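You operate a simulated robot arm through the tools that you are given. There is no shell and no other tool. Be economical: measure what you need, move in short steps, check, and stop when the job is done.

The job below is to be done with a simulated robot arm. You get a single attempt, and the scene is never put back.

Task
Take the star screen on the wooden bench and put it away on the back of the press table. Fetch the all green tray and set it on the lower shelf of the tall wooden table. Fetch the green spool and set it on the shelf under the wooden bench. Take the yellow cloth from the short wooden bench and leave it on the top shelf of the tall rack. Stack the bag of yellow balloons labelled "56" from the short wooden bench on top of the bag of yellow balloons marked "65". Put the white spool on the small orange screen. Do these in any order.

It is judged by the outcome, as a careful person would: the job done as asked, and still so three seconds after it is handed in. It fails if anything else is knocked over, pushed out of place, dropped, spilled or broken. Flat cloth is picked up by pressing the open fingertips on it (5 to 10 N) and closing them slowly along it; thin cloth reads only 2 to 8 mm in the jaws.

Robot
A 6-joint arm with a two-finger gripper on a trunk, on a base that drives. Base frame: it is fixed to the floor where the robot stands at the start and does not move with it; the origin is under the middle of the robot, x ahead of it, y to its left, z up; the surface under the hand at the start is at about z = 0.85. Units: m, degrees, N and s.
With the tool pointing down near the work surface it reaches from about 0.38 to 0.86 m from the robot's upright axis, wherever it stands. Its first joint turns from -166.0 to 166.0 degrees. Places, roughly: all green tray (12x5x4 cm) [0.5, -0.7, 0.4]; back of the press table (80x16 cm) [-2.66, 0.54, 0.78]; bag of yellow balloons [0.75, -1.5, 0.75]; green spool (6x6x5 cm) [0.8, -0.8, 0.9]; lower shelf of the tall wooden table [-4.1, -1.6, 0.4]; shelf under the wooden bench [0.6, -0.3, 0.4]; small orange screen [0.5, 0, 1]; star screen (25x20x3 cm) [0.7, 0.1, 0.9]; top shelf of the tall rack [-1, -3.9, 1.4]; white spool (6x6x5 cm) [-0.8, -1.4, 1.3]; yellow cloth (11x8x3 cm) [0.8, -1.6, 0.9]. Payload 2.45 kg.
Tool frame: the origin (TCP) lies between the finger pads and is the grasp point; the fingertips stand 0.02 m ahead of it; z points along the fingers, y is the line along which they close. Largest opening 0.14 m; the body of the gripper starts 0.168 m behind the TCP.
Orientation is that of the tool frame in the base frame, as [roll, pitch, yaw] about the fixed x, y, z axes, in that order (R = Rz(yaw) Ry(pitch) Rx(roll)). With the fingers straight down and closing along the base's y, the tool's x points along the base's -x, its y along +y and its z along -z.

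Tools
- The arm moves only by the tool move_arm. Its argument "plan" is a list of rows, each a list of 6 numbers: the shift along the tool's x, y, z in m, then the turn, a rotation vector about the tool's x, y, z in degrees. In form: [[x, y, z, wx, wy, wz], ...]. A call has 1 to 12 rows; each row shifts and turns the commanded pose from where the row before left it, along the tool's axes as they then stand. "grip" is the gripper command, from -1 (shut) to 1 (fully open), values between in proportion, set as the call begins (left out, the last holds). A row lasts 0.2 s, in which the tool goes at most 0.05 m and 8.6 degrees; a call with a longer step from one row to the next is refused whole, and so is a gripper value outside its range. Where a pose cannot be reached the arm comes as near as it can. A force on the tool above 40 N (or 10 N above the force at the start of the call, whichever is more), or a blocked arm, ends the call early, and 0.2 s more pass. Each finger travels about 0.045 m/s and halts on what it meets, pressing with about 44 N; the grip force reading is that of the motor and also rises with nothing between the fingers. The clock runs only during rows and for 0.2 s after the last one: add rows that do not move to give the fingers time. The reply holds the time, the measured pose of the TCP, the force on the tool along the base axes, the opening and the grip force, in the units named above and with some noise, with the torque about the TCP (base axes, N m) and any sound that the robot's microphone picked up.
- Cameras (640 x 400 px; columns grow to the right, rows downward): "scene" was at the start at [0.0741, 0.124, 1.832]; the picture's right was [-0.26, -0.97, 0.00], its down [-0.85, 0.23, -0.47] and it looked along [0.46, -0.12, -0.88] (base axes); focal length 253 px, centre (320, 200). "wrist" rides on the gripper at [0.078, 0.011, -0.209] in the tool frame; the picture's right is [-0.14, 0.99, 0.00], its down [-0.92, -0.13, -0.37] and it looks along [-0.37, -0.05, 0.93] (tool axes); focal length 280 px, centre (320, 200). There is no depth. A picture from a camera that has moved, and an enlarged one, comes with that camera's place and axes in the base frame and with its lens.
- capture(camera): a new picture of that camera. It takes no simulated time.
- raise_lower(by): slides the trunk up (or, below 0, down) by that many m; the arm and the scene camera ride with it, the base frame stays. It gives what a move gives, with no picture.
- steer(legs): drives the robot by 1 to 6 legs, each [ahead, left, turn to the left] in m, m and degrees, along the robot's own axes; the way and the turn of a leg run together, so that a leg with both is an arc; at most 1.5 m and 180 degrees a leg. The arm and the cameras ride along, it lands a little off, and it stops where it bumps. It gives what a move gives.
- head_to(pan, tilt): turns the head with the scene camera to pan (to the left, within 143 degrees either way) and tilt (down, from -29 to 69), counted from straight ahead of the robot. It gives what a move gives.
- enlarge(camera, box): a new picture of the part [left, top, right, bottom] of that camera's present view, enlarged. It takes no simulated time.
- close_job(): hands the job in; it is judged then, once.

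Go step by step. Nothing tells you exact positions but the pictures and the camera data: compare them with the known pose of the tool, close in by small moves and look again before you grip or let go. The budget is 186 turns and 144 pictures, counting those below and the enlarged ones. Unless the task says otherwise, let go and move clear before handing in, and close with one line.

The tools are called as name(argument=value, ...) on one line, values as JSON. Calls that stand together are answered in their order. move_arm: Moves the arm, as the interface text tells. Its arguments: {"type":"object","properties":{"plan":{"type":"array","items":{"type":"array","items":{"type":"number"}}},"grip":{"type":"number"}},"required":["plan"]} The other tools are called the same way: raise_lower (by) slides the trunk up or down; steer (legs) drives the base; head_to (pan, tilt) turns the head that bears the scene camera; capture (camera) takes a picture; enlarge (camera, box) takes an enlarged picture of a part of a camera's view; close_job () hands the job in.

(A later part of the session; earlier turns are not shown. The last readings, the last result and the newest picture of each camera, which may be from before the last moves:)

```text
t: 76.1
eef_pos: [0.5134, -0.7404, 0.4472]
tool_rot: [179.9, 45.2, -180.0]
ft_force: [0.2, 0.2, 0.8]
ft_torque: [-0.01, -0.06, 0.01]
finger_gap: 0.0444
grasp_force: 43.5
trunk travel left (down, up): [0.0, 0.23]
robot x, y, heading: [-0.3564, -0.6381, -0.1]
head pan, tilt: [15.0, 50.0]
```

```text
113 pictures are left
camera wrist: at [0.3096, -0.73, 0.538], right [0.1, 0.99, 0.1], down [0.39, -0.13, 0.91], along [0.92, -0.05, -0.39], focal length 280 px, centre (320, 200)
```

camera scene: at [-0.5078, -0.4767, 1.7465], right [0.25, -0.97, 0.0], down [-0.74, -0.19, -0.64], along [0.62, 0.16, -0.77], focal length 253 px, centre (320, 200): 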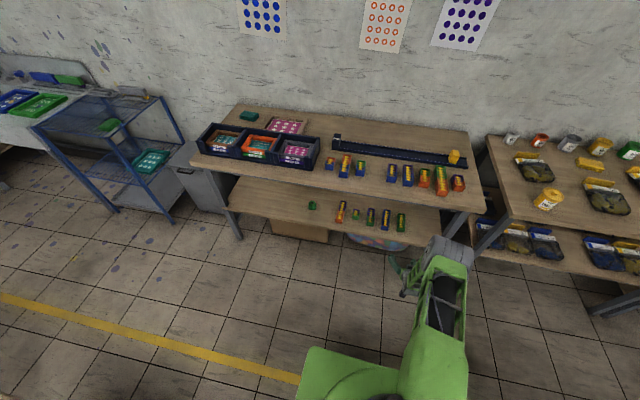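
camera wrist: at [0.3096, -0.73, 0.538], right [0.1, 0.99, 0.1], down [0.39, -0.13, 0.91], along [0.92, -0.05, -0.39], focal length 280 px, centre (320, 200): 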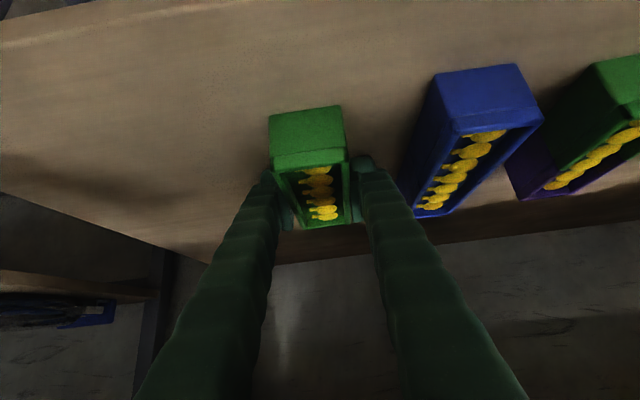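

Tray is gripped. I lift it level, back out, and bring it up and closer to the body.

move_arm(plan=[[-0.02, 0, -0.02, 0, 0, 0], [-0.025, 0, -0.025, 0, 0, 0], [0, 0, 0, 0, 0, 0]])

steer(legs=[[-0.45, 0, 0]])

move_arm(plan=[[-0.01, 0, -0.045, 0, 0, 0], [-0.01, 0, -0.045, 0, 0, 0], [-0.02, 0, -0.045, 0, 0, 0], [-0.02, 0, -0.045, 0, 0, 0], [-0.02, 0, -0.045, 0, 0, 0], [0, 0, 0, 0, 0, 0]])

capture(camera="wrist")

head_to(pan=142, tilt=30)

capture(camera="scene")

head_to(pan=-142, tilt=30)

capture(camera="scene")

```text
t: 76.9
eef_pos: [0.5115, -0.741, 0.5097]
tool_rot: [179.9, 45.4, -179.9]
ft_force: [-0.9, -0.1, -1.1]
ft_torque: [0.02, -0.02, -0.01]
finger_gap: 0.0442
grasp_force: 43.9
trunk travel left (down, up): [0.0, 0.23]
robot x, y, heading: [-0.3568, -0.6372, -0.1]
head pan, tilt: [15.0, 50.0]
```

```text
t: 79.6
eef_pos: [0.0658, -0.7343, 0.5096]
tool_rot: [179.9, 45.3, -179.7]
ft_force: [0.1, -0.1, -0.8]
ft_torque: [-0.01, -0.03, -0.02]
finger_gap: 0.0442
grasp_force: 44.2
trunk travel left (down, up): [0.0, 0.23]
robot x, y, heading: [-0.8022, -0.6381, -0.1]
head pan, tilt: [15.0, 50.0]
```

```text
t: 81.0
eef_pos: [-0.0344, -0.7363, 0.7258]
tool_rot: [-180.0, 45.2, -179.6]
ft_force: [0.0, 0.1, -1.0]
ft_torque: [0.02, -0.02, -0.01]
finger_gap: 0.0442
grasp_force: 44.0
trunk travel left (down, up): [0.0, 0.23]
robot x, y, heading: [-0.8012, -0.6376, 0.1]
head pan, tilt: [15.0, 50.0]
```

```text
112 pictures are left
camera wrist: at [-0.2384, -0.7274, 0.8167], right [0.09, 0.99, 0.1], down [0.39, -0.13, 0.91], along [0.92, -0.04, -0.39], focal length 280 px, centre (320, 200)
```

wrist: 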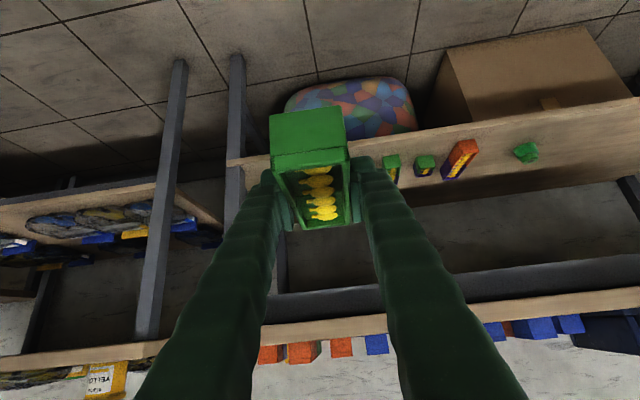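

```text
t: 83.0
eef_pos: [-0.0344, -0.7376, 0.7249]
tool_rot: [179.8, 45.3, -179.7]
ft_force: [0.4, -0.3, -1.3]
ft_torque: [-0.04, 0.01, -0.03]
finger_gap: 0.0446
grasp_force: 43.8
trunk travel left (down, up): [0.0, 0.23]
robot x, y, heading: [-0.7985, -0.6391, -0.0]
head pan, tilt: [142.0, 30.0]
```

```text
111 pictures are left
camera scene: at [-0.8627, -0.4413, 1.776], right [0.61, 0.79, 0.0], down [0.39, -0.31, -0.87], along [-0.68, 0.53, -0.5], focal length 253 px, centre (320, 200)
```

scene: 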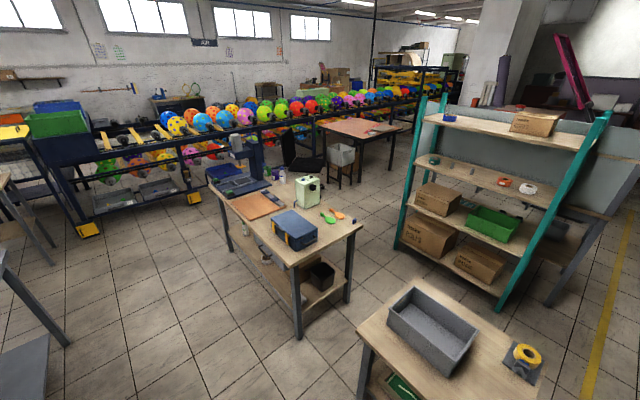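

```text
t: 87.0
eef_pos: [-0.0349, -0.7366, 0.7255]
tool_rot: [179.9, 45.3, -179.7]
ft_force: [-0.1, 0.1, -0.4]
ft_torque: [0.01, 0.0, 0.0]
finger_gap: 0.0442
grasp_force: 43.6
trunk travel left (down, up): [0.0, 0.23]
robot x, y, heading: [-0.8027, -0.6367, 0.1]
head pan, tilt: [-142.0, 30.0]
```

```text
110 pictures are left
camera scene: at [-0.8625, -0.5527, 1.7761], right [-0.62, 0.79, 0.0], down [0.39, 0.31, -0.87], along [-0.68, -0.53, -0.5], focal length 253 px, centre (320, 200)
```

scene: 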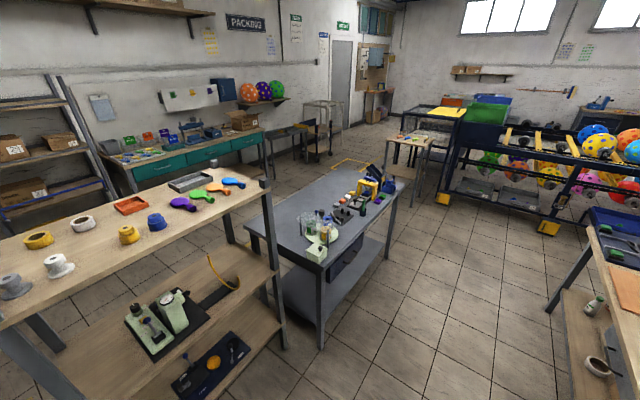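

I see the tall wooden table in the distance, past the grey table. I enlarge to find its footprint.

enlarge(camera="scene", box=[340, 90, 500, 240])

```text
2.67 times, centred on (420, 165) of scene
camera zoom: at [-0.8625, -0.5527, 1.7761], right [-0.62, 0.79, 0.0], down [0.39, 0.31, -0.87], along [-0.68, -0.53, -0.5], focal length 674 px, centre (53, 293)
```

zoom: 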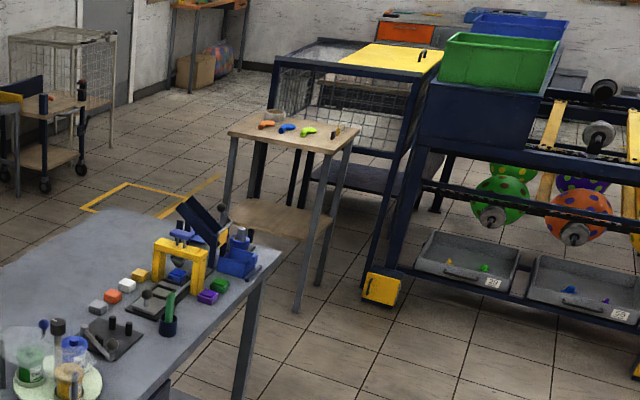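

Tall table spans about x -4.22…-3.89, y -1.85…-1.35; I'll approach it from its east side between it and the grey table. I retract the arm a bit and reverse down the corridor.

move_arm(plan=[[0.03, 0, -0.03, 0, 0, 0], [0.03, 0, -0.03, 0, 0, 0], [0.03, 0, -0.03, 0, 0, 0], [0.025, 0, -0.025, 0, 0, 0], [0, 0, 0, 0, 0, 0]])

steer(legs=[[-1.3, 0.03, 0], [-1.3, 0, 0]])

head_to(pan=-125, tilt=40)

capture(camera="scene")

head_to(pan=60, tilt=35)

capture(camera="scene")

```text
t: 88.2
eef_pos: [-0.2001, -0.7372, 0.7233]
tool_rot: [-179.9, 45.3, -179.7]
ft_force: [-1.1, -0.1, -0.1]
ft_torque: [0.03, -0.02, 0.02]
finger_gap: 0.0442
grasp_force: 43.9
trunk travel left (down, up): [0.0, 0.23]
robot x, y, heading: [-0.8044, -0.6397, 0.4]
head pan, tilt: [-142.0, 30.0]
```

```text
t: 100.8
eef_pos: [-2.7877, -0.7176, 0.7239]
tool_rot: [179.9, 45.3, -179.1]
ft_force: [-0.2, 1.4, -0.9]
ft_torque: [0.02, 0.01, 0.0]
finger_gap: 0.0444
grasp_force: 44.4
trunk travel left (down, up): [0.0, 0.23]
robot x, y, heading: [-3.3926, -0.623, 0.7]
head pan, tilt: [-142.0, 30.0]
```

```text
t: 101.6
eef_pos: [-2.7873, -0.7184, 0.7232]
tool_rot: [179.9, 45.4, -179.1]
ft_force: [0.0, 1.1, -0.9]
ft_torque: [-0.01, -0.01, -0.01]
finger_gap: 0.0441
grasp_force: 44.4
trunk travel left (down, up): [0.0, 0.23]
robot x, y, heading: [-3.3961, -0.6228, 0.8]
head pan, tilt: [-125.0, 40.0]
```

```text
108 pictures are left
camera scene: at [-3.4298, -0.5531, 1.7607], right [-0.83, 0.56, 0.0], down [0.36, 0.53, -0.77], along [-0.43, -0.63, -0.64], focal length 253 px, centre (320, 200)
```

scene: 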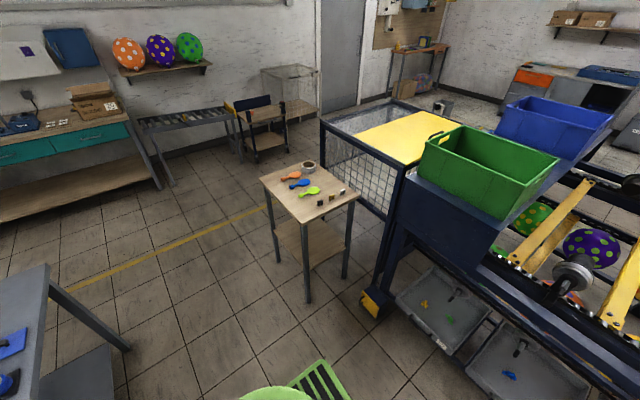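

```text
t: 104.3
eef_pos: [-2.7878, -0.7179, 0.7228]
tool_rot: [179.9, 45.3, -179.1]
ft_force: [0.3, -0.7, -0.7]
ft_torque: [-0.01, -0.02, 0.01]
finger_gap: 0.0442
grasp_force: 44.4
trunk travel left (down, up): [0.0, 0.23]
robot x, y, heading: [-3.3897, -0.6231, 0.5]
head pan, tilt: [60.0, 35.0]
```

```text
107 pictures are left
camera scene: at [-3.3388, -0.4061, 1.7683], right [0.87, -0.49, 0.0], down [-0.28, -0.5, -0.82], along [0.4, 0.71, -0.57], focal length 253 px, centre (320, 200)
```

scene: 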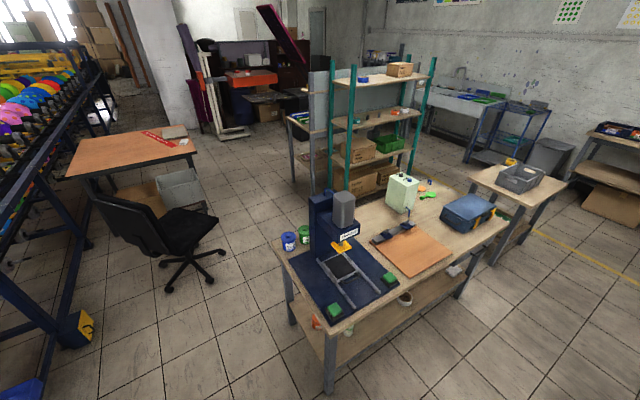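

I see the tall table clearly: legs at x -3.87/-4.24, y -1.39/-1.81. Best access is from its north side at a slight angle, heading about -105°. I turn and position there.

steer(legs=[[0, 0, -105.5], [-0.1, -0.33, 0]])

head_to(pan=15, tilt=50)

capture(camera="scene")

capture(camera="wrist")

```text
t: 112.2
eef_pos: [-3.9355, -1.0077, 0.7226]
tool_rot: [179.9, 45.3, 76.4]
ft_force: [-0.1, -0.2, -0.1]
ft_torque: [0.0, 0.03, 0.0]
finger_gap: 0.0442
grasp_force: 43.9
trunk travel left (down, up): [0.0, 0.23]
robot x, y, heading: [-3.6965, -0.4442, -103.7]
head pan, tilt: [60.0, 35.0]
```

```text
t: 113.3
eef_pos: [-3.9359, -1.0076, 0.7227]
tool_rot: [179.8, 45.3, 76.3]
ft_force: [0.9, -0.4, -0.7]
ft_torque: [-0.03, 0.01, -0.02]
finger_gap: 0.0441
grasp_force: 43.9
trunk travel left (down, up): [0.0, 0.23]
robot x, y, heading: [-3.6937, -0.4471, -103.7]
head pan, tilt: [15.0, 50.0]
```

```text
106 pictures are left
camera scene: at [-3.5573, -0.5662, 1.7465], right [-1.0, -0.02, 0.0], down [-0.02, 0.77, -0.64], along [0.01, -0.64, -0.77], focal length 253 px, centre (320, 200)
```

scene: 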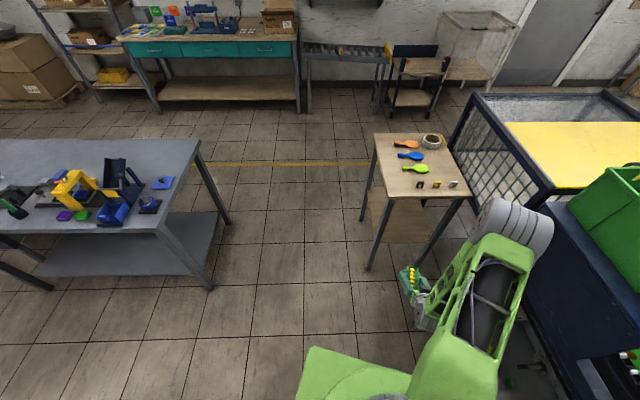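

```text
105 pictures are left
camera wrist: at [-3.8779, -0.8125, 0.8139], right [0.94, -0.33, 0.1], down [-0.21, -0.35, 0.91], along [-0.26, -0.88, -0.39], focal length 280 px, centre (320, 200)
```

wrist: 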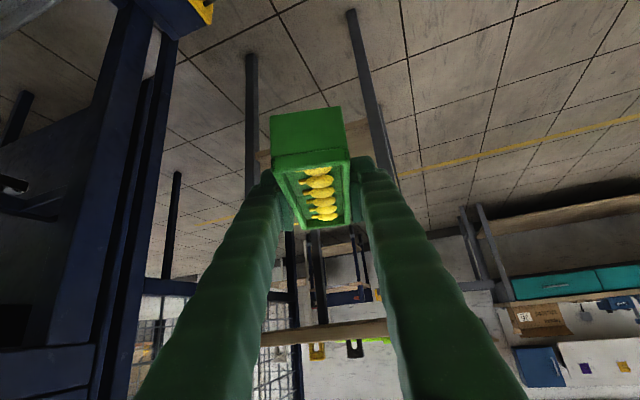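

The approach line passes midway between the table's legs. I lower and extend the arm, then drive in partly and check.

move_arm(plan=[[0.02, 0, 0.035, 0, 0, 0], [0.02, 0, 0.04, 0, 0, 0], [0.01, 0, 0.042, 0, 0, 0], [0, 0, 0.045, 0, 0, 0], [0, 0, 0.045, 0, 0, 0], [-0.015, 0, 0.04, 0, 0, 0], [0, 0, 0, 0, 0, 0]])

steer(legs=[[0.18, 0, 0]])

capture(camera="wrist")

capture(camera="scene")

```text
t: 115.0
eef_pos: [-3.9716, -1.1534, 0.5234]
tool_rot: [179.9, 45.3, 76.5]
ft_force: [-1.3, 0.1, -0.7]
ft_torque: [-0.04, 0.01, 0.01]
finger_gap: 0.0441
grasp_force: 43.9
trunk travel left (down, up): [0.0, 0.23]
robot x, y, heading: [-3.6923, -0.4465, -103.5]
head pan, tilt: [15.0, 50.0]
```

```text
t: 116.4
eef_pos: [-4.0178, -1.3242, 0.5234]
tool_rot: [179.9, 45.3, 76.1]
ft_force: [-0.1, 0.1, -0.8]
ft_torque: [-0.03, -0.03, -0.02]
finger_gap: 0.044
grasp_force: 44.2
trunk travel left (down, up): [0.0, 0.23]
robot x, y, heading: [-3.7326, -0.6164, -104.3]
head pan, tilt: [15.0, 50.0]
```

```text
104 pictures are left
camera wrist: at [-3.9599, -1.1283, 0.6151], right [0.94, -0.33, 0.1], down [-0.22, -0.34, 0.91], along [-0.27, -0.88, -0.39], focal length 280 px, centre (320, 200)
```

wrist: 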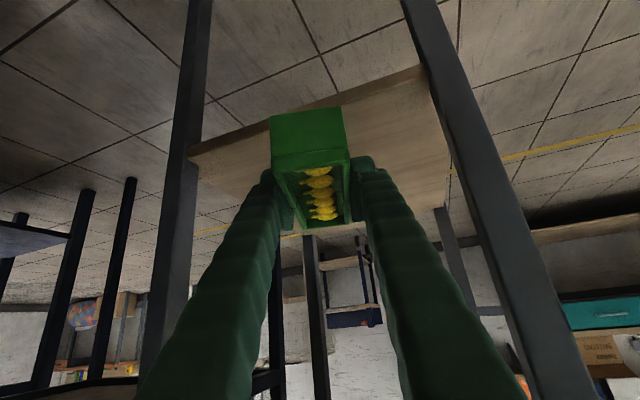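

```text
103 pictures are left
camera scene: at [-3.6006, -0.7386, 1.7465], right [-1.0, -0.02, 0.0], down [-0.01, 0.77, -0.64], along [0.01, -0.64, -0.77], focal length 253 px, centre (320, 200)
```

scene: 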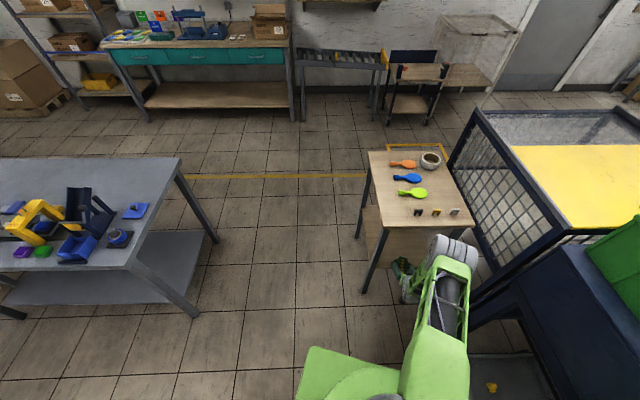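

Going in centred between the legs. I drive the remaining 0.2 m and look.

steer(legs=[[0.2, 0, 0]])

capture(camera="wrist")

capture(camera="scene")

```text
t: 118.0
eef_pos: [-4.0665, -1.5183, 0.5242]
tool_rot: [179.9, 45.4, 76.1]
ft_force: [0.0, 0.4, -0.6]
ft_torque: [0.02, 0.02, -0.02]
finger_gap: 0.0444
grasp_force: 43.9
trunk travel left (down, up): [0.0, 0.23]
robot x, y, heading: [-3.7855, -0.8173, -103.9]
head pan, tilt: [15.0, 50.0]
```

```text
102 pictures are left
camera wrist: at [-4.0084, -1.324, 0.6151], right [0.94, -0.33, 0.1], down [-0.22, -0.34, 0.91], along [-0.27, -0.88, -0.39], focal length 280 px, centre (320, 200)
```

wrist: 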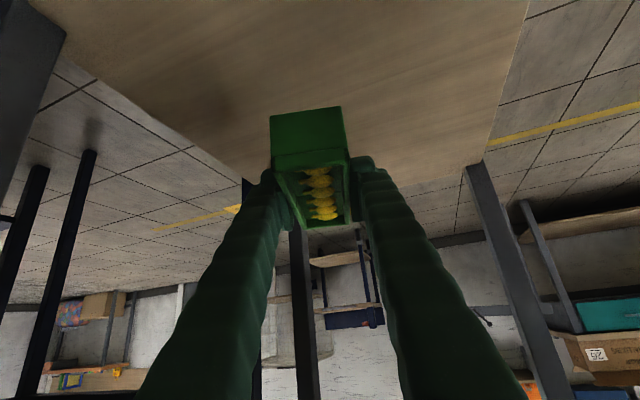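

```text
101 pictures are left
camera scene: at [-3.6494, -0.934, 1.7465], right [-1.0, -0.02, 0.0], down [-0.01, 0.77, -0.64], along [0.01, -0.64, -0.77], focal length 253 px, centre (320, 200)
```

scene: 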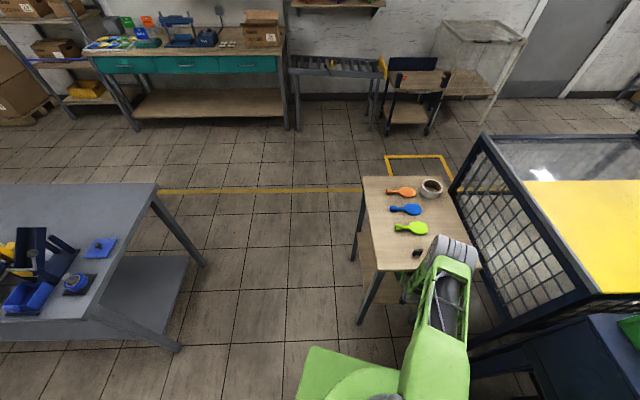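

Tray hangs over the middle of the shelf. I lower it gently to contact.

move_arm(plan=[[0.02, 0, 0.02, 0, 0, 0], [0.02, 0, 0.02, 0, 0, 0], [0.012, 0, 0.012, 0, 0, 0], [0.004, 0, 0.004, 0, 0, 0], [0, 0, 0, 0, 0, 0]])

move_arm(plan=[[0.003, 0, 0.003, 0, 0, 0], [0.003, 0, 0.003, 0, 0, 0], [0.003, 0, 0.003, 0, 0, 0], [0, 0, 0, 0, 0, 0]])

capture(camera="wrist")

```text
t: 119.2
eef_pos: [-4.0674, -1.5192, 0.4433]
tool_rot: [179.9, 45.4, 76.0]
ft_force: [-0.4, -0.3, -1.2]
ft_torque: [0.0, 0.0, -0.02]
finger_gap: 0.0445
grasp_force: 44.2
trunk travel left (down, up): [0.0, 0.23]
robot x, y, heading: [-3.7848, -0.8179, -104.0]
head pan, tilt: [15.0, 50.0]
```

```text
t: 120.2
eef_pos: [-4.0673, -1.5194, 0.4306]
tool_rot: [179.9, 45.3, 76.1]
ft_force: [-0.5, 0.9, -1.5]
ft_torque: [0.0, 0.0, 0.02]
finger_gap: 0.0442
grasp_force: 44.0
trunk travel left (down, up): [0.0, 0.23]
robot x, y, heading: [-3.7869, -0.8122, -104.2]
head pan, tilt: [15.0, 50.0]
```

```text
100 pictures are left
camera wrist: at [-4.0083, -1.3241, 0.5225], right [0.94, -0.33, 0.1], down [-0.22, -0.34, 0.91], along [-0.27, -0.88, -0.4], focal length 280 px, centre (320, 200)
```

wrist: 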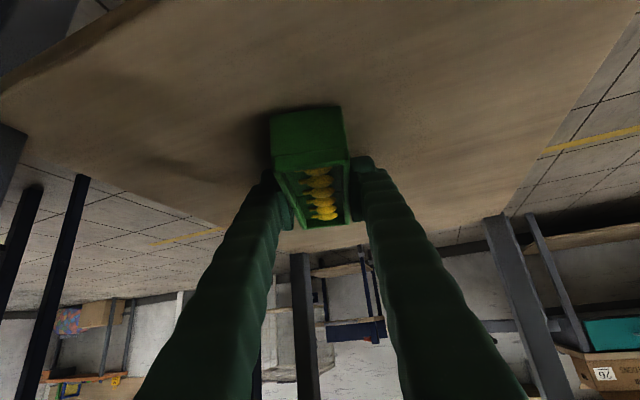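

Not touching yet; a few millimetres more.

move_arm(plan=[[0.003, 0, 0.003, 0, 0, 0], [0.003, 0, 0.003, 0, 0, 0], [0, 0, 0, 0, 0, 0]])

move_arm(plan=[[0.003, 0, 0.003, 0, 0, 0], [0.002, 0, 0.002, 0, 0, 0], [0, 0, 0, 0, 0, 0]])

```text
t: 121.2
eef_pos: [-4.0687, -1.5232, 0.4276]
tool_rot: [180.0, 45.9, 76.2]
ft_force: [0.3, 0.1, 14.4]
ft_torque: [0.98, -0.23, -0.05]
finger_gap: 0.0441
grasp_force: 43.9
trunk travel left (down, up): [0.0, 0.23]
robot x, y, heading: [-3.7844, -0.8141, -103.9]
head pan, tilt: [15.0, 50.0]
stopped in row 3: the force on the tool passed its limit at 41 N (the readings are from after the stop); the commanded pose is now the measured one
```

```text
t: 121.6
eef_pos: [-4.071, -1.5269, 0.4262]
tool_rot: [-179.9, 46.2, 76.3]
ft_force: [-0.6, -1.0, 14.4]
ft_torque: [1.01, -0.3, -0.06]
finger_gap: 0.0441
grasp_force: 43.4
trunk travel left (down, up): [0.0, 0.23]
robot x, y, heading: [-3.7845, -0.8118, -104.3]
head pan, tilt: [15.0, 50.0]
stopped in row 1: the force on the tool passed its limit at 43 N (the readings are from after the stop); the commanded pose is now the measured one
```

Contact made. I release and pull out along the tool axis.

move_arm(plan=[[0, 0, 0, 0, 0, 0], [0, 0, 0, 0, 0, 0], [0, 0, 0, 0, 0, 0], [0, 0, 0, 0, 0, 0]], grip=0.2)

move_arm(plan=[[0, 0, -0.03, 0, 0, 0], [0, 0, -0.04, 0, 0, 0], [0, 0, -0.04, 0, 0, 0], [0, 0, 0, 0, 0, 0]])

capture(camera="wrist")

```text
t: 122.6
eef_pos: [-4.0683, -1.5246, 0.4239]
tool_rot: [-179.9, 45.9, 76.2]
ft_force: [-0.8, 0.3, -0.6]
ft_torque: [-0.04, -0.04, -0.02]
finger_gap: 0.084
grasp_force: 0.0
trunk travel left (down, up): [0.0, 0.23]
robot x, y, heading: [-3.785, -0.8126, -104.2]
head pan, tilt: [15.0, 50.0]
```

```text
t: 123.6
eef_pos: [-4.0489, -1.449, 0.5019]
tool_rot: [-180.0, 46.0, 76.2]
ft_force: [0.1, 0.2, 0.6]
ft_torque: [-0.01, -0.02, 0.04]
finger_gap: 0.0839
grasp_force: 0.1
trunk travel left (down, up): [0.0, 0.23]
robot x, y, heading: [-3.7858, -0.8139, -103.8]
head pan, tilt: [15.0, 50.0]
```

```text
99 pictures are left
camera wrist: at [-3.9903, -1.253, 0.5907], right [0.94, -0.33, 0.1], down [-0.21, -0.33, 0.92], along [-0.27, -0.88, -0.38], focal length 280 px, centre (320, 200)
```

wrist: 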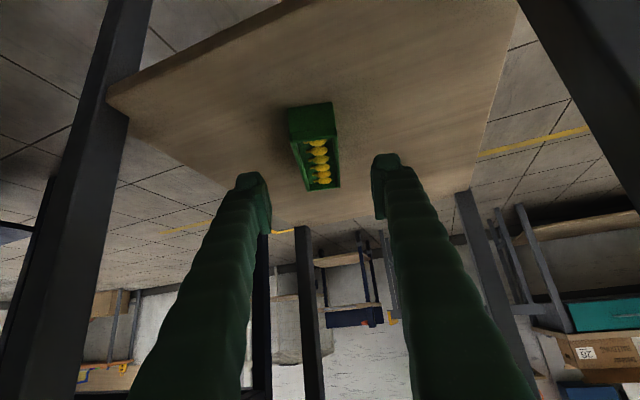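

The green tray with its balloons sits on the lower shelf. I back out, turn to face +x and drive along the corridor, looking at the press table on the way.

steer(legs=[[-0.45, 0, 0]])

move_arm(plan=[[-0.01, 0, -0.045, 0, 0, 0], [-0.01, 0, -0.045, 0, 0, 0], [-0.03, 0, -0.035, 0, 0, 0], [-0.035, 0, -0.035, 0, 0, 0], [-0.035, 0, -0.035, 0, 0, 0], [-0.035, 0, -0.035, 0, 0, 0], [-0.035, 0, -0.035, 0, 0, 0], [-0.035, 0, -0.035, 0, 0, 0], [0, 0, 0, 0, 0, 0]])

steer(legs=[[0, 0.2, 0], [0, 0, 104], [0.8, -0.15, 0]])

raise_lower(by=0.22)

head_to(pan=80, tilt=45)

capture(camera="scene")

```text
t: 126.3
eef_pos: [-3.9357, -1.0187, 0.5007]
tool_rot: [-179.9, 45.9, 76.8]
ft_force: [0.0, 0.0, 0.0]
ft_torque: [0.01, 0.01, -0.01]
finger_gap: 0.0838
grasp_force: 0.1
trunk travel left (down, up): [0.0, 0.23]
robot x, y, heading: [-3.682, -0.3806, -103.3]
head pan, tilt: [15.0, 50.0]
```

```text
t: 128.3
eef_pos: [-3.922, -0.96, 0.8739]
tool_rot: [-179.9, 46.0, 76.9]
ft_force: [0.0, -0.4, 0.8]
ft_torque: [-0.05, 0.01, -0.01]
finger_gap: 0.0842
grasp_force: 0.0
trunk travel left (down, up): [0.0, 0.23]
robot x, y, heading: [-3.6765, -0.3828, -103.2]
head pan, tilt: [15.0, 50.0]
```

```text
t: 139.0
eef_pos: [-2.0548, -0.6762, 0.8734]
tool_rot: [-179.9, 45.9, -179.5]
ft_force: [0.0, 0.3, 0.1]
ft_torque: [0.01, -0.04, 0.01]
finger_gap: 0.084
grasp_force: 0.1
trunk travel left (down, up): [0.0, 0.23]
robot x, y, heading: [-2.6768, -0.5798, 0.3]
head pan, tilt: [15.0, 50.0]
```

```text
t: 141.3
eef_pos: [-2.0538, -0.6745, 1.0947]
tool_rot: [-179.9, 46.0, -179.5]
ft_force: [0.2, -0.6, 0.1]
ft_torque: [-0.01, -0.03, 0.02]
finger_gap: 0.0838
grasp_force: 0.1
trunk travel left (down, up): [-0.22, 0.01]
robot x, y, heading: [-2.6777, -0.5748, 0.1]
head pan, tilt: [15.0, 50.0]
```

```text
t: 142.7
eef_pos: [-2.0552, -0.6751, 1.0938]
tool_rot: [180.0, 46.0, -179.6]
ft_force: [0.4, 0.0, 0.2]
ft_torque: [0.01, 0.03, 0.03]
finger_gap: 0.084
grasp_force: 0.1
trunk travel left (down, up): [-0.22, 0.01]
robot x, y, heading: [-2.6785, -0.5799, 0.2]
head pan, tilt: [80.0, 45.0]
```

```text
98 pictures are left
camera scene: at [-2.6524, -0.3571, 1.9734], right [0.99, -0.17, 0.0], down [-0.12, -0.7, -0.71], along [0.12, 0.7, -0.71], focal length 253 px, centre (320, 200)
```

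scene: 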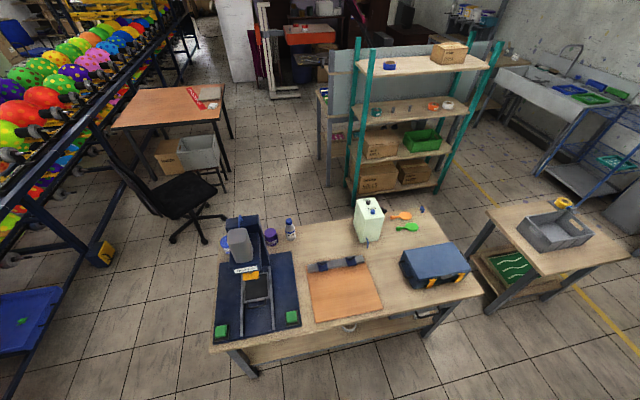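

The press table's back has a free patch about x -2.63…-2.30, y 0.38…0.63 between the white bottle and the green box, good for the screen. On the way back I'll do the white spool; I straighten the tool and raise it, driving to face the tall wooden shelf.

move_arm(plan=[[0, 0, 0, 0, 8, 0], [0, 0, 0, 0, 8, 0], [0, 0, 0, 0, 8, 0], [0, 0, 0, 0, 8, 0], [0, 0, 0, 0, 8, 0], [0, 0, 0, 0, 6, 0], [0, 0, -0.05, 0, 0, 0], [0, 0, -0.05, 0, 0, 0], [0, 0, -0.05, 0, 0, 0], [0, 0, -0.05, 0, 0, 0], [0, 0, -0.05, 0, 0, 0], [0, 0, -0.05, 0, 0, 0]], grip=1)

steer(legs=[[0.95, 0, 0], [0.9, 0, 0], [0, 0, -90]])

head_to(pan=30, tilt=40)

capture(camera="scene")

capture(camera="wrist")

```text
t: 145.3
eef_pos: [-2.0593, -0.668, 1.3906]
tool_rot: [-180.0, 0.0, -179.4]
ft_force: [0.2, 0.5, 0.4]
ft_torque: [-0.02, 0.0, -0.03]
finger_gap: 0.1399
grasp_force: 0.1
out of reach, approached as far as the arm can: row 3, 4
trunk travel left (down, up): [-0.22, 0.01]
robot x, y, heading: [-2.6772, -0.5798, 0.3]
head pan, tilt: [80.0, 45.0]
```

```text
t: 158.5
eef_pos: [-0.848, -1.1768, 1.3905]
tool_rot: [-179.9, 0.0, 93.9]
ft_force: [0.2, 0.4, -0.3]
ft_torque: [-0.01, -0.02, 0.01]
finger_gap: 0.1401
grasp_force: 0.1
trunk travel left (down, up): [-0.22, 0.01]
robot x, y, heading: [-0.7928, -0.5499, -86.4]
head pan, tilt: [80.0, 45.0]
```

```text
t: 159.7
eef_pos: [-0.8476, -1.176, 1.3913]
tool_rot: [-180.0, 0.0, 93.8]
ft_force: [0.4, -0.4, -0.2]
ft_torque: [-0.01, 0.02, 0.0]
finger_gap: 0.1401
grasp_force: 0.0
trunk travel left (down, up): [-0.22, 0.01]
robot x, y, heading: [-0.7945, -0.5547, -86.3]
head pan, tilt: [30.0, 40.0]
```

```text
97 pictures are left
camera scene: at [-0.6053, -0.6248, 1.9807], right [-0.83, -0.56, 0.0], down [-0.36, 0.53, -0.77], along [0.43, -0.64, -0.64], focal length 253 px, centre (320, 200)
```

scene: 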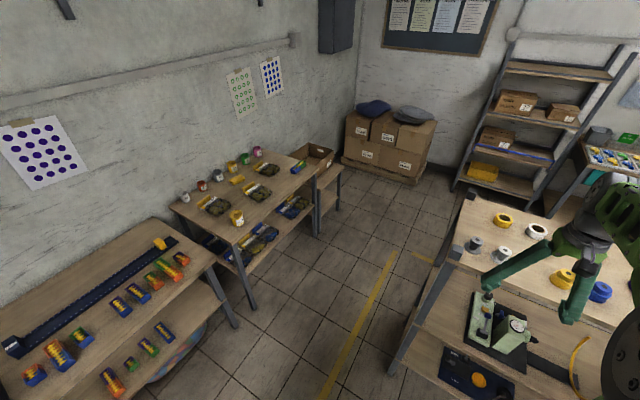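

```text
96 pictures are left
camera wrist: at [-0.8426, -1.0979, 1.5996], right [1.0, -0.07, 0.0], down [-0.06, -0.93, 0.37], along [-0.03, -0.37, -0.93], focal length 280 px, centre (320, 200)
```

wrist: 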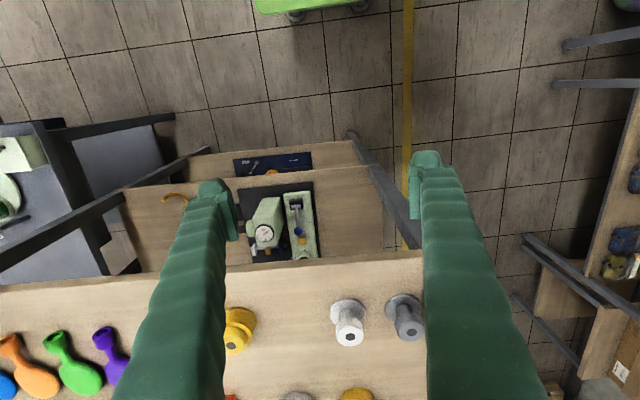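

White spool is at about (-0.824, -1.434) with a grey one 9 cm beside it. I drive slightly nearer, narrow the fingers and move above it.

steer(legs=[[0.13, 0, 0]])

move_arm(plan=[[-0.045, 0.003, 0, 0, 0, 0], [-0.045, 0.003, 0, 0, 0, 0], [-0.03, 0.003, 0, 0, 0, 0], [0, 0, 0.03, 0, 0, 0], [0, 0, 0, 0, 0, 0]], grip=0.08)

capture(camera="wrist")

```text
t: 160.9
eef_pos: [-0.8365, -1.3106, 1.39]
tool_rot: [-180.0, -0.1, 94.2]
ft_force: [0.4, -0.1, -0.5]
ft_torque: [0.11, 0.03, -0.01]
finger_gap: 0.1399
grasp_force: 0.2
trunk travel left (down, up): [-0.22, 0.01]
robot x, y, heading: [-0.7831, -0.6841, -85.9]
head pan, tilt: [30.0, 40.0]
```

```text
t: 162.2
eef_pos: [-0.8175, -1.4248, 1.3591]
tool_rot: [-180.0, 0.0, 94.2]
ft_force: [-0.3, 0.2, 0.4]
ft_torque: [0.03, -0.01, -0.01]
finger_gap: 0.0754
grasp_force: 0.0
trunk travel left (down, up): [-0.22, 0.01]
robot x, y, heading: [-0.7876, -0.6847, -86.1]
head pan, tilt: [30.0, 40.0]
```

```text
95 pictures are left
camera wrist: at [-0.8128, -1.3469, 1.5678], right [1.0, -0.07, 0.0], down [-0.06, -0.93, 0.37], along [-0.02, -0.37, -0.93], focal length 280 px, centre (320, 200)
```

wrist: 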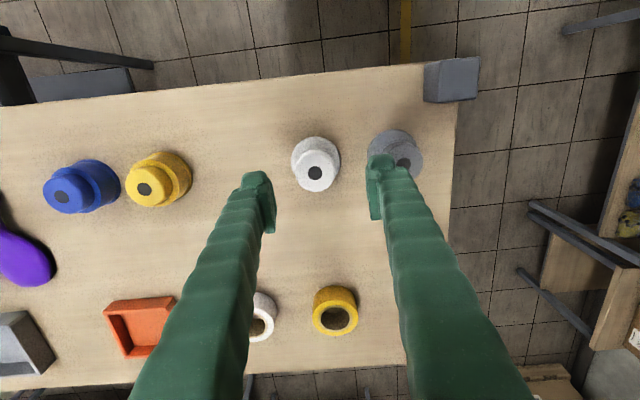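

Aligned almost exactly; I shift 4 mm and lower in two stages.

move_arm(plan=[[0, -0.004, 0.03, 0, 0, 0], [0, 0, 0.025, 0, 0, 0], [0, 0, 0, 0, 0, 0]])

capture(camera="wrist")

```text
t: 162.9
eef_pos: [-0.8231, -1.4268, 1.3049]
tool_rot: [180.0, 0.0, 94.2]
ft_force: [-0.3, 0.3, -0.7]
ft_torque: [0.02, -0.01, 0.01]
finger_gap: 0.0758
grasp_force: 0.1
trunk travel left (down, up): [-0.22, 0.01]
robot x, y, heading: [-0.7868, -0.6868, -85.9]
head pan, tilt: [30.0, 40.0]
```

```text
94 pictures are left
camera wrist: at [-0.817, -1.3486, 1.5145], right [1.0, -0.07, 0.0], down [-0.06, -0.93, 0.37], along [-0.02, -0.37, -0.93], focal length 280 px, centre (320, 200)
```

wrist: 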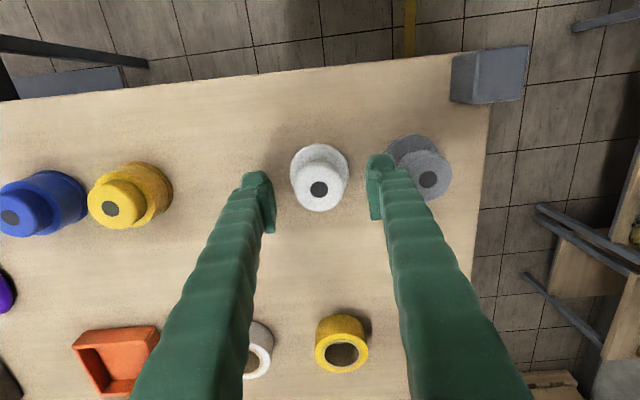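

Spool top is at z ≈ 1.298. I lower 2.5 cm and grip.

move_arm(plan=[[0, 0, 0.012, 0, 0, 0], [0, 0, 0.012, 0, 0, 0], [0, 0, 0, 0, 0, 0]])

move_arm(plan=[[0, 0, 0, 0, 0, 0], [0, 0, 0, 0, 0, 0], [0, 0, 0, 0, 0, 0], [0, 0, 0, 0, 0, 0]], grip=-1)

move_arm(plan=[[0, 0, -0.03, 0, 0, 0], [0, 0, -0.045, 0, 0, 0], [0, 0, -0.03, 0, 0, 0], [0, 0, 0, 0, 0, 0]])

capture(camera="wrist")

```text
t: 163.8
eef_pos: [-0.824, -1.4278, 1.2808]
tool_rot: [-180.0, -0.1, 94.2]
ft_force: [0.5, 0.4, -0.2]
ft_torque: [0.01, -0.02, 0.01]
finger_gap: 0.0758
grasp_force: 0.0
trunk travel left (down, up): [-0.22, 0.01]
robot x, y, heading: [-0.788, -0.6892, -85.8]
head pan, tilt: [30.0, 40.0]
```

```text
t: 164.8
eef_pos: [-0.8233, -1.4269, 1.2847]
tool_rot: [-179.8, 0.3, 94.2]
ft_force: [0.8, -3.4, 24.6]
ft_torque: [0.12, -0.03, 0.04]
finger_gap: 0.0369
grasp_force: 38.3
trunk travel left (down, up): [-0.22, 0.01]
robot x, y, heading: [-0.7854, -0.6901, -85.9]
head pan, tilt: [30.0, 40.0]
```

```text
t: 165.8
eef_pos: [-0.8236, -1.4276, 1.3884]
tool_rot: [-179.9, 0.0, 94.2]
ft_force: [1.2, 0.0, -0.2]
ft_torque: [0.01, 0.01, 0.0]
finger_gap: 0.0364
grasp_force: 44.2
trunk travel left (down, up): [-0.22, 0.01]
robot x, y, heading: [-0.7832, -0.6861, -86.2]
head pan, tilt: [30.0, 40.0]
```

```text
93 pictures are left
camera wrist: at [-0.8187, -1.3486, 1.5964], right [1.0, -0.07, 0.0], down [-0.06, -0.93, 0.37], along [-0.02, -0.37, -0.93], focal length 280 px, centre (320, 200)
```

wrist: 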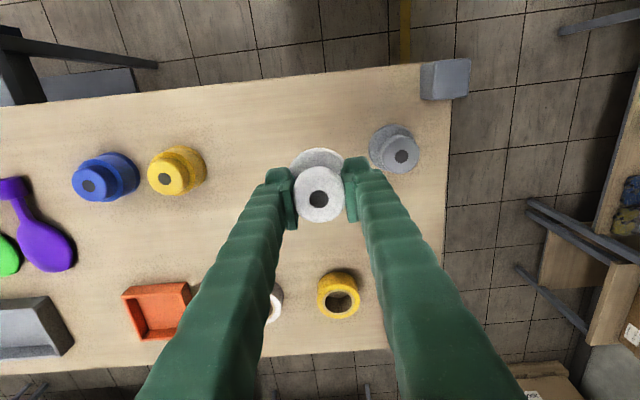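

White spool held. I retract, turn toward the bench and drive to face the orange screen.

move_arm(plan=[[0.045, 0, 0, 0, 0, 0], [0.045, 0, 0, 0, 0, 0], [0.045, 0, 0, 0, 0, 0], [0.045, 0, 0, 0, 0, 0], [0.03, 0, 0, 0, 0, 0], [0, 0, 0, 0, 0, 0]])

steer(legs=[[-0.1, 0, 0], [0, 0, 86], [0.72, 0, 0], [0, 0.55, 0]])

capture(camera="wrist")

```text
t: 167.2
eef_pos: [-0.8375, -1.2202, 1.3873]
tool_rot: [-179.9, 0.0, 94.1]
ft_force: [-0.5, -0.5, -0.4]
ft_torque: [0.04, -0.02, 0.03]
finger_gap: 0.0362
grasp_force: 44.2
trunk travel left (down, up): [-0.22, 0.01]
robot x, y, heading: [-0.7836, -0.6888, -86.0]
head pan, tilt: [30.0, 40.0]
```

```text
t: 180.5
eef_pos: [0.4662, -0.1295, 1.3878]
tool_rot: [-180.0, 0.0, 178.5]
ft_force: [0.4, 0.5, -1.3]
ft_torque: [-0.04, 0.04, 0.01]
finger_gap: 0.0362
grasp_force: 44.1
trunk travel left (down, up): [-0.22, 0.01]
robot x, y, heading: [-0.0644, -0.0239, -1.5]
head pan, tilt: [30.0, 40.0]
```

```text
92 pictures are left
camera wrist: at [0.3875, -0.1162, 1.5966], right [0.16, 0.99, 0.0], down [0.92, -0.15, 0.37], along [0.36, -0.06, -0.93], focal length 280 px, centre (320, 200)
```

wrist: 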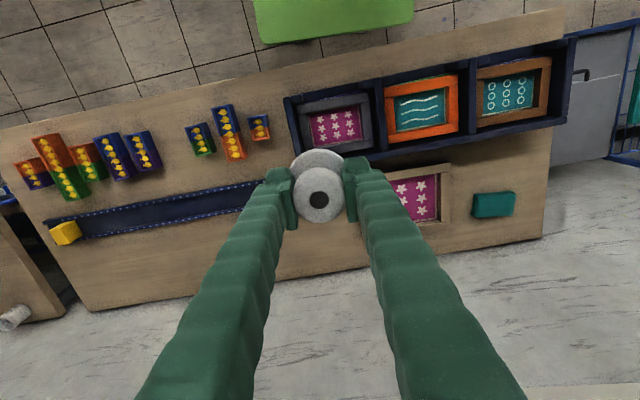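

The orange screen's centre is near (0.46, 0.10). I move over it and look again lower.

move_arm(plan=[[0, 0.045, 0, 0, 0, 0], [0, 0.045, 0, 0, 0, 0], [0, 0.045, 0, 0, 0, 0], [0, 0.045, 0, 0, 0, 0], [0, 0.045, 0, 0, 0, 0], [0, 0, 0.05, 0, 0, 0], [0, 0, 0.05, 0, 0, 0], [0, 0, 0.05, 0, 0, 0], [0, 0, 0.05, 0, 0, 0], [0, 0, 0, 0, 0, 0]])

capture(camera="wrist")

head_to(pan=-10, tilt=55)

capture(camera="scene")

```text
t: 182.7
eef_pos: [0.4673, 0.0942, 1.1876]
tool_rot: [-180.0, 0.0, 178.5]
ft_force: [0.1, -0.2, 0.0]
ft_torque: [0.0, 0.0, 0.0]
finger_gap: 0.0364
grasp_force: 44.0
trunk travel left (down, up): [-0.22, 0.01]
robot x, y, heading: [-0.0574, -0.0251, -1.8]
head pan, tilt: [30.0, 40.0]
```

```text
91 pictures are left
camera wrist: at [0.3894, 0.1077, 1.3966], right [0.16, 0.99, 0.0], down [0.92, -0.15, 0.37], along [0.36, -0.06, -0.93], focal length 280 px, centre (320, 200)
```

wrist: 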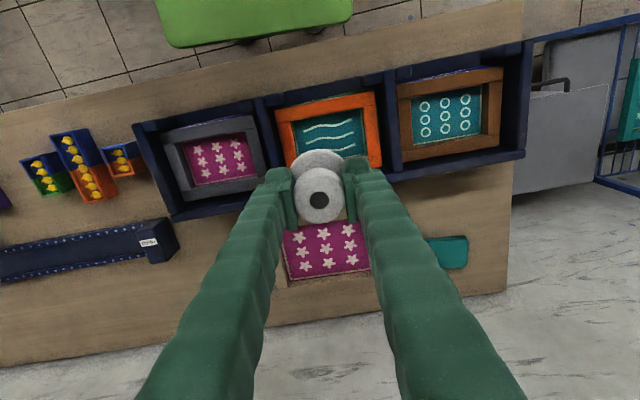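

```text
t: 183.8
eef_pos: [0.4678, 0.0957, 1.1876]
tool_rot: [180.0, 0.0, 178.5]
ft_force: [-0.5, 0.2, 0.9]
ft_torque: [0.0, 0.02, 0.01]
finger_gap: 0.0361
grasp_force: 44.1
trunk travel left (down, up): [-0.22, 0.01]
robot x, y, heading: [-0.0624, -0.0263, -1.7]
head pan, tilt: [-10.0, 55.0]
```

```text
90 pictures are left
camera scene: at [0.0256, 0.1004, 1.96], right [-0.2, -0.98, 0.0], down [-0.8, 0.16, -0.57], along [0.56, -0.12, -0.82], focal length 253 px, centre (320, 200)
```

scene: 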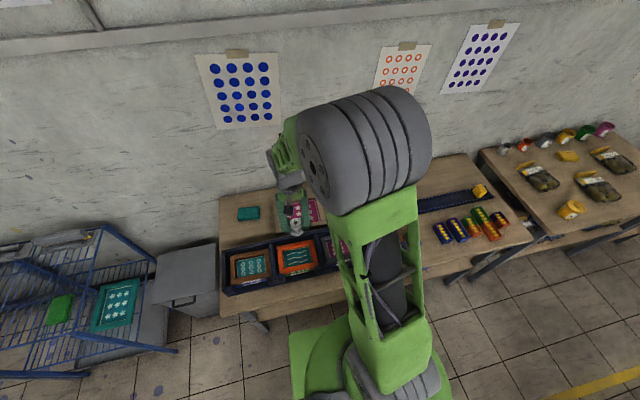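

Triangulated centre of the orange screen: (0.458, 0.110, ~0.915). I align and descend, watching contact.

move_arm(plan=[[0.01, 0.016, 0, 0, 0, 0], [0, 0, 0.05, 0, 0, 0], [0, 0, 0.05, 0, 0, 0], [0, 0, 0.05, 0, 0, 0], [0, 0, 0.035, 0, 0, 0], [0, 0, 0, 0, 0, 0]])

capture(camera="wrist")

```text
t: 185.2
eef_pos: [0.4635, 0.1122, 1.0031]
tool_rot: [179.9, -0.1, 178.6]
ft_force: [-0.3, 1.1, -0.1]
ft_torque: [-0.03, -0.02, 0.0]
finger_gap: 0.0362
grasp_force: 43.7
trunk travel left (down, up): [-0.22, 0.01]
robot x, y, heading: [-0.0618, -0.0268, -1.6]
head pan, tilt: [-10.0, 55.0]
```

```text
89 pictures are left
camera wrist: at [0.3858, 0.1245, 1.2105], right [0.16, 0.99, 0.0], down [0.92, -0.15, 0.37], along [0.36, -0.06, -0.93], focal length 280 px, centre (320, 200)
```

wrist: 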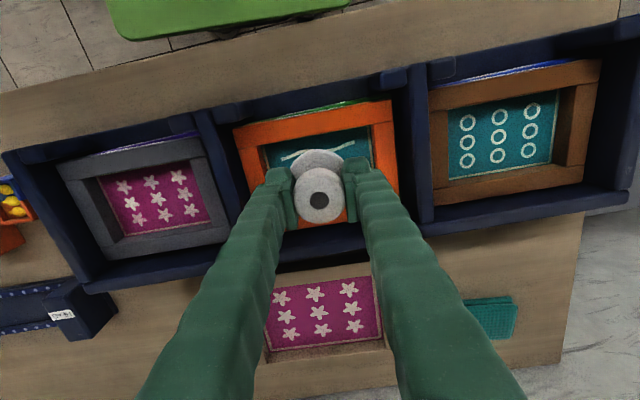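

move_arm(plan=[[0.006, 0, 0.02, 0, 0, 0], [0, 0, 0.02, 0, 0, 0], [0, 0, 0.005, 0, 0, 0], [0, 0, 0.005, 0, 0, 0], [0, 0, 0, 0, 0, 0]])

move_arm(plan=[[0, 0, 0.004, 0, 0, 0], [0, 0, 0.004, 0, 0, 0], [0, 0, 0.004, 0, 0, 0], [0, 0, 0, 0, 0, 0]])

capture(camera="wrist")

```text
t: 186.4
eef_pos: [0.4555, 0.1111, 0.9538]
tool_rot: [-180.0, 0.0, 178.6]
ft_force: [-0.3, -0.3, -0.7]
ft_torque: [0.02, 0.01, -0.01]
finger_gap: 0.0362
grasp_force: 43.9
trunk travel left (down, up): [-0.22, 0.01]
robot x, y, heading: [-0.0622, -0.025, -1.7]
head pan, tilt: [-10.0, 55.0]
```

```text
t: 187.4
eef_pos: [0.4561, 0.111, 0.9409]
tool_rot: [180.0, 0.0, 178.5]
ft_force: [0.7, -0.5, -0.4]
ft_torque: [-0.01, 0.0, 0.0]
finger_gap: 0.0362
grasp_force: 44.0
trunk travel left (down, up): [-0.22, 0.01]
robot x, y, heading: [-0.062, -0.0249, -1.5]
head pan, tilt: [-10.0, 55.0]
```

```text
88 pictures are left
camera wrist: at [0.3777, 0.1248, 1.1492], right [0.16, 0.99, 0.0], down [0.92, -0.15, 0.37], along [0.36, -0.06, -0.93], focal length 280 px, centre (320, 200)
```

wrist: 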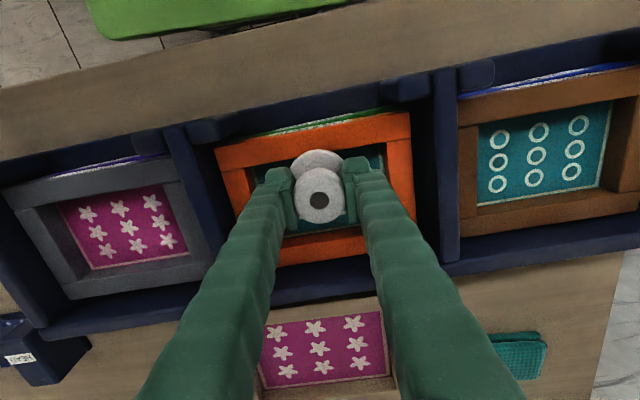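

enlarge(camera="wrist", box=[200, 90, 430, 280])

```text
2.11 times, centred on (315, 185) of wrist
camera zoom: at [0.3777, 0.1248, 1.1492], right [0.16, 0.99, 0.0], down [0.92, -0.15, 0.37], along [0.36, -0.06, -0.93], focal length 590 px, centre (330, 232)
```

zoom: 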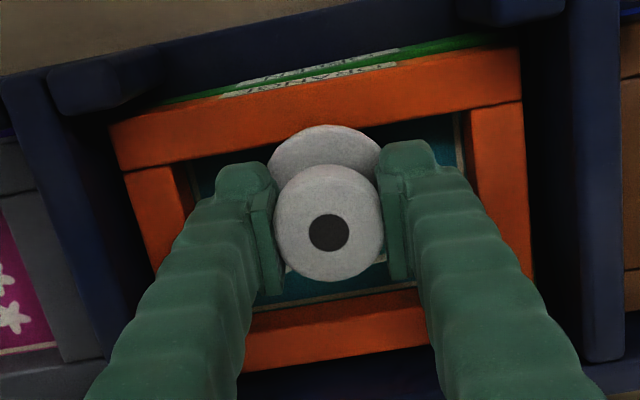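

The spool's base is slightly too near the front bar; I shift 1 cm forward and lower to contact.

move_arm(plan=[[-0.01, -0.002, 0, 0, 0, 0], [0, 0, 0.004, 0, 0, 0], [0, 0, 0.004, 0, 0, 0], [0, 0, 0, 0, 0, 0]])

move_arm(plan=[[0, 0, 0.004, 0, 0, 0], [0, 0, 0.004, 0, 0, 0], [0, 0, 0.003, 0, 0, 0], [0, 0, 0, 0, 0, 0]])

enlarge(camera="wrist", box=[200, 90, 430, 280])

```text
t: 188.4
eef_pos: [0.4677, 0.1093, 0.9323]
tool_rot: [180.0, 0.1, 178.4]
ft_force: [-0.4, 0.1, -0.3]
ft_torque: [0.01, -0.01, -0.01]
finger_gap: 0.0363
grasp_force: 43.7
trunk travel left (down, up): [-0.22, 0.01]
robot x, y, heading: [-0.0622, -0.0275, -1.5]
head pan, tilt: [-10.0, 55.0]
```

```text
t: 189.4
eef_pos: [0.4661, 0.109, 0.9217]
tool_rot: [180.0, 0.0, 178.5]
ft_force: [-0.6, 0.5, -0.5]
ft_torque: [-0.02, -0.03, 0.0]
finger_gap: 0.0364
grasp_force: 43.7
trunk travel left (down, up): [-0.22, 0.01]
robot x, y, heading: [-0.059, -0.0242, -1.6]
head pan, tilt: [-10.0, 55.0]
```

```text
2.11 times, centred on (315, 185) of wrist
camera zoom: at [0.388, 0.1224, 1.1302], right [0.16, 0.99, 0.0], down [0.92, -0.15, 0.37], along [0.36, -0.06, -0.93], focal length 590 px, centre (330, 232)
```

zoom: 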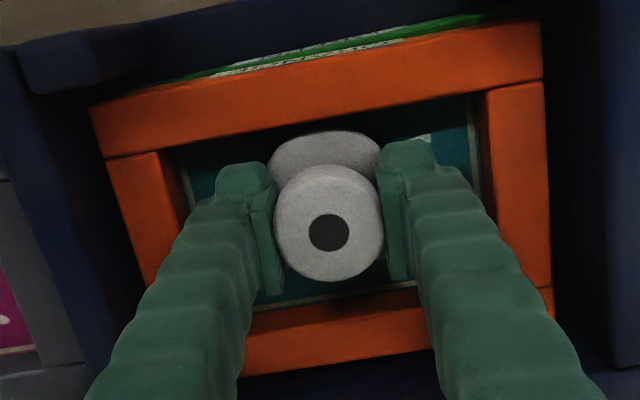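

move_arm(plan=[[-0.003, 0, 0.003, 0, 0, 0], [0, 0, 0.004, 0, 0, 0], [0, 0, 0.003, 0, 0, 0], [0, 0, 0.003, 0, 0, 0], [0, 0, 0, 0, 0, 0]])

move_arm(plan=[[0, 0, 0.003, 0, 0, 0], [0, 0, 0.003, 0, 0, 0], [0, 0, 0, 0, 0, 0]])

```text
t: 190.3
eef_pos: [0.4679, 0.1084, 0.9161]
tool_rot: [179.9, 0.3, 178.5]
ft_force: [-6.2, -3.3, 26.9]
ft_torque: [0.0, 0.24, 0.01]
finger_gap: 0.0359
grasp_force: 44.1
trunk travel left (down, up): [-0.22, 0.01]
robot x, y, heading: [-0.0589, -0.0293, -1.6]
head pan, tilt: [-10.0, 55.0]
stopped in row 4: the force on the tool passed its limit at 45 N (the readings are from after the stop); the commanded pose is now the measured one
```

```text
t: 190.6
eef_pos: [0.4669, 0.1101, 0.9149]
tool_rot: [-180.0, 0.1, 178.5]
ft_force: [-7.0, -2.2, 26.5]
ft_torque: [-0.01, 0.23, 0.0]
finger_gap: 0.0364
grasp_force: 44.0
trunk travel left (down, up): [-0.22, 0.01]
robot x, y, heading: [-0.0626, -0.024, -1.9]
head pan, tilt: [-10.0, 55.0]
stopped in row 1: the force on the tool passed its limit at 45 N (the readings are from after the stop); the commanded pose is now the measured one
```

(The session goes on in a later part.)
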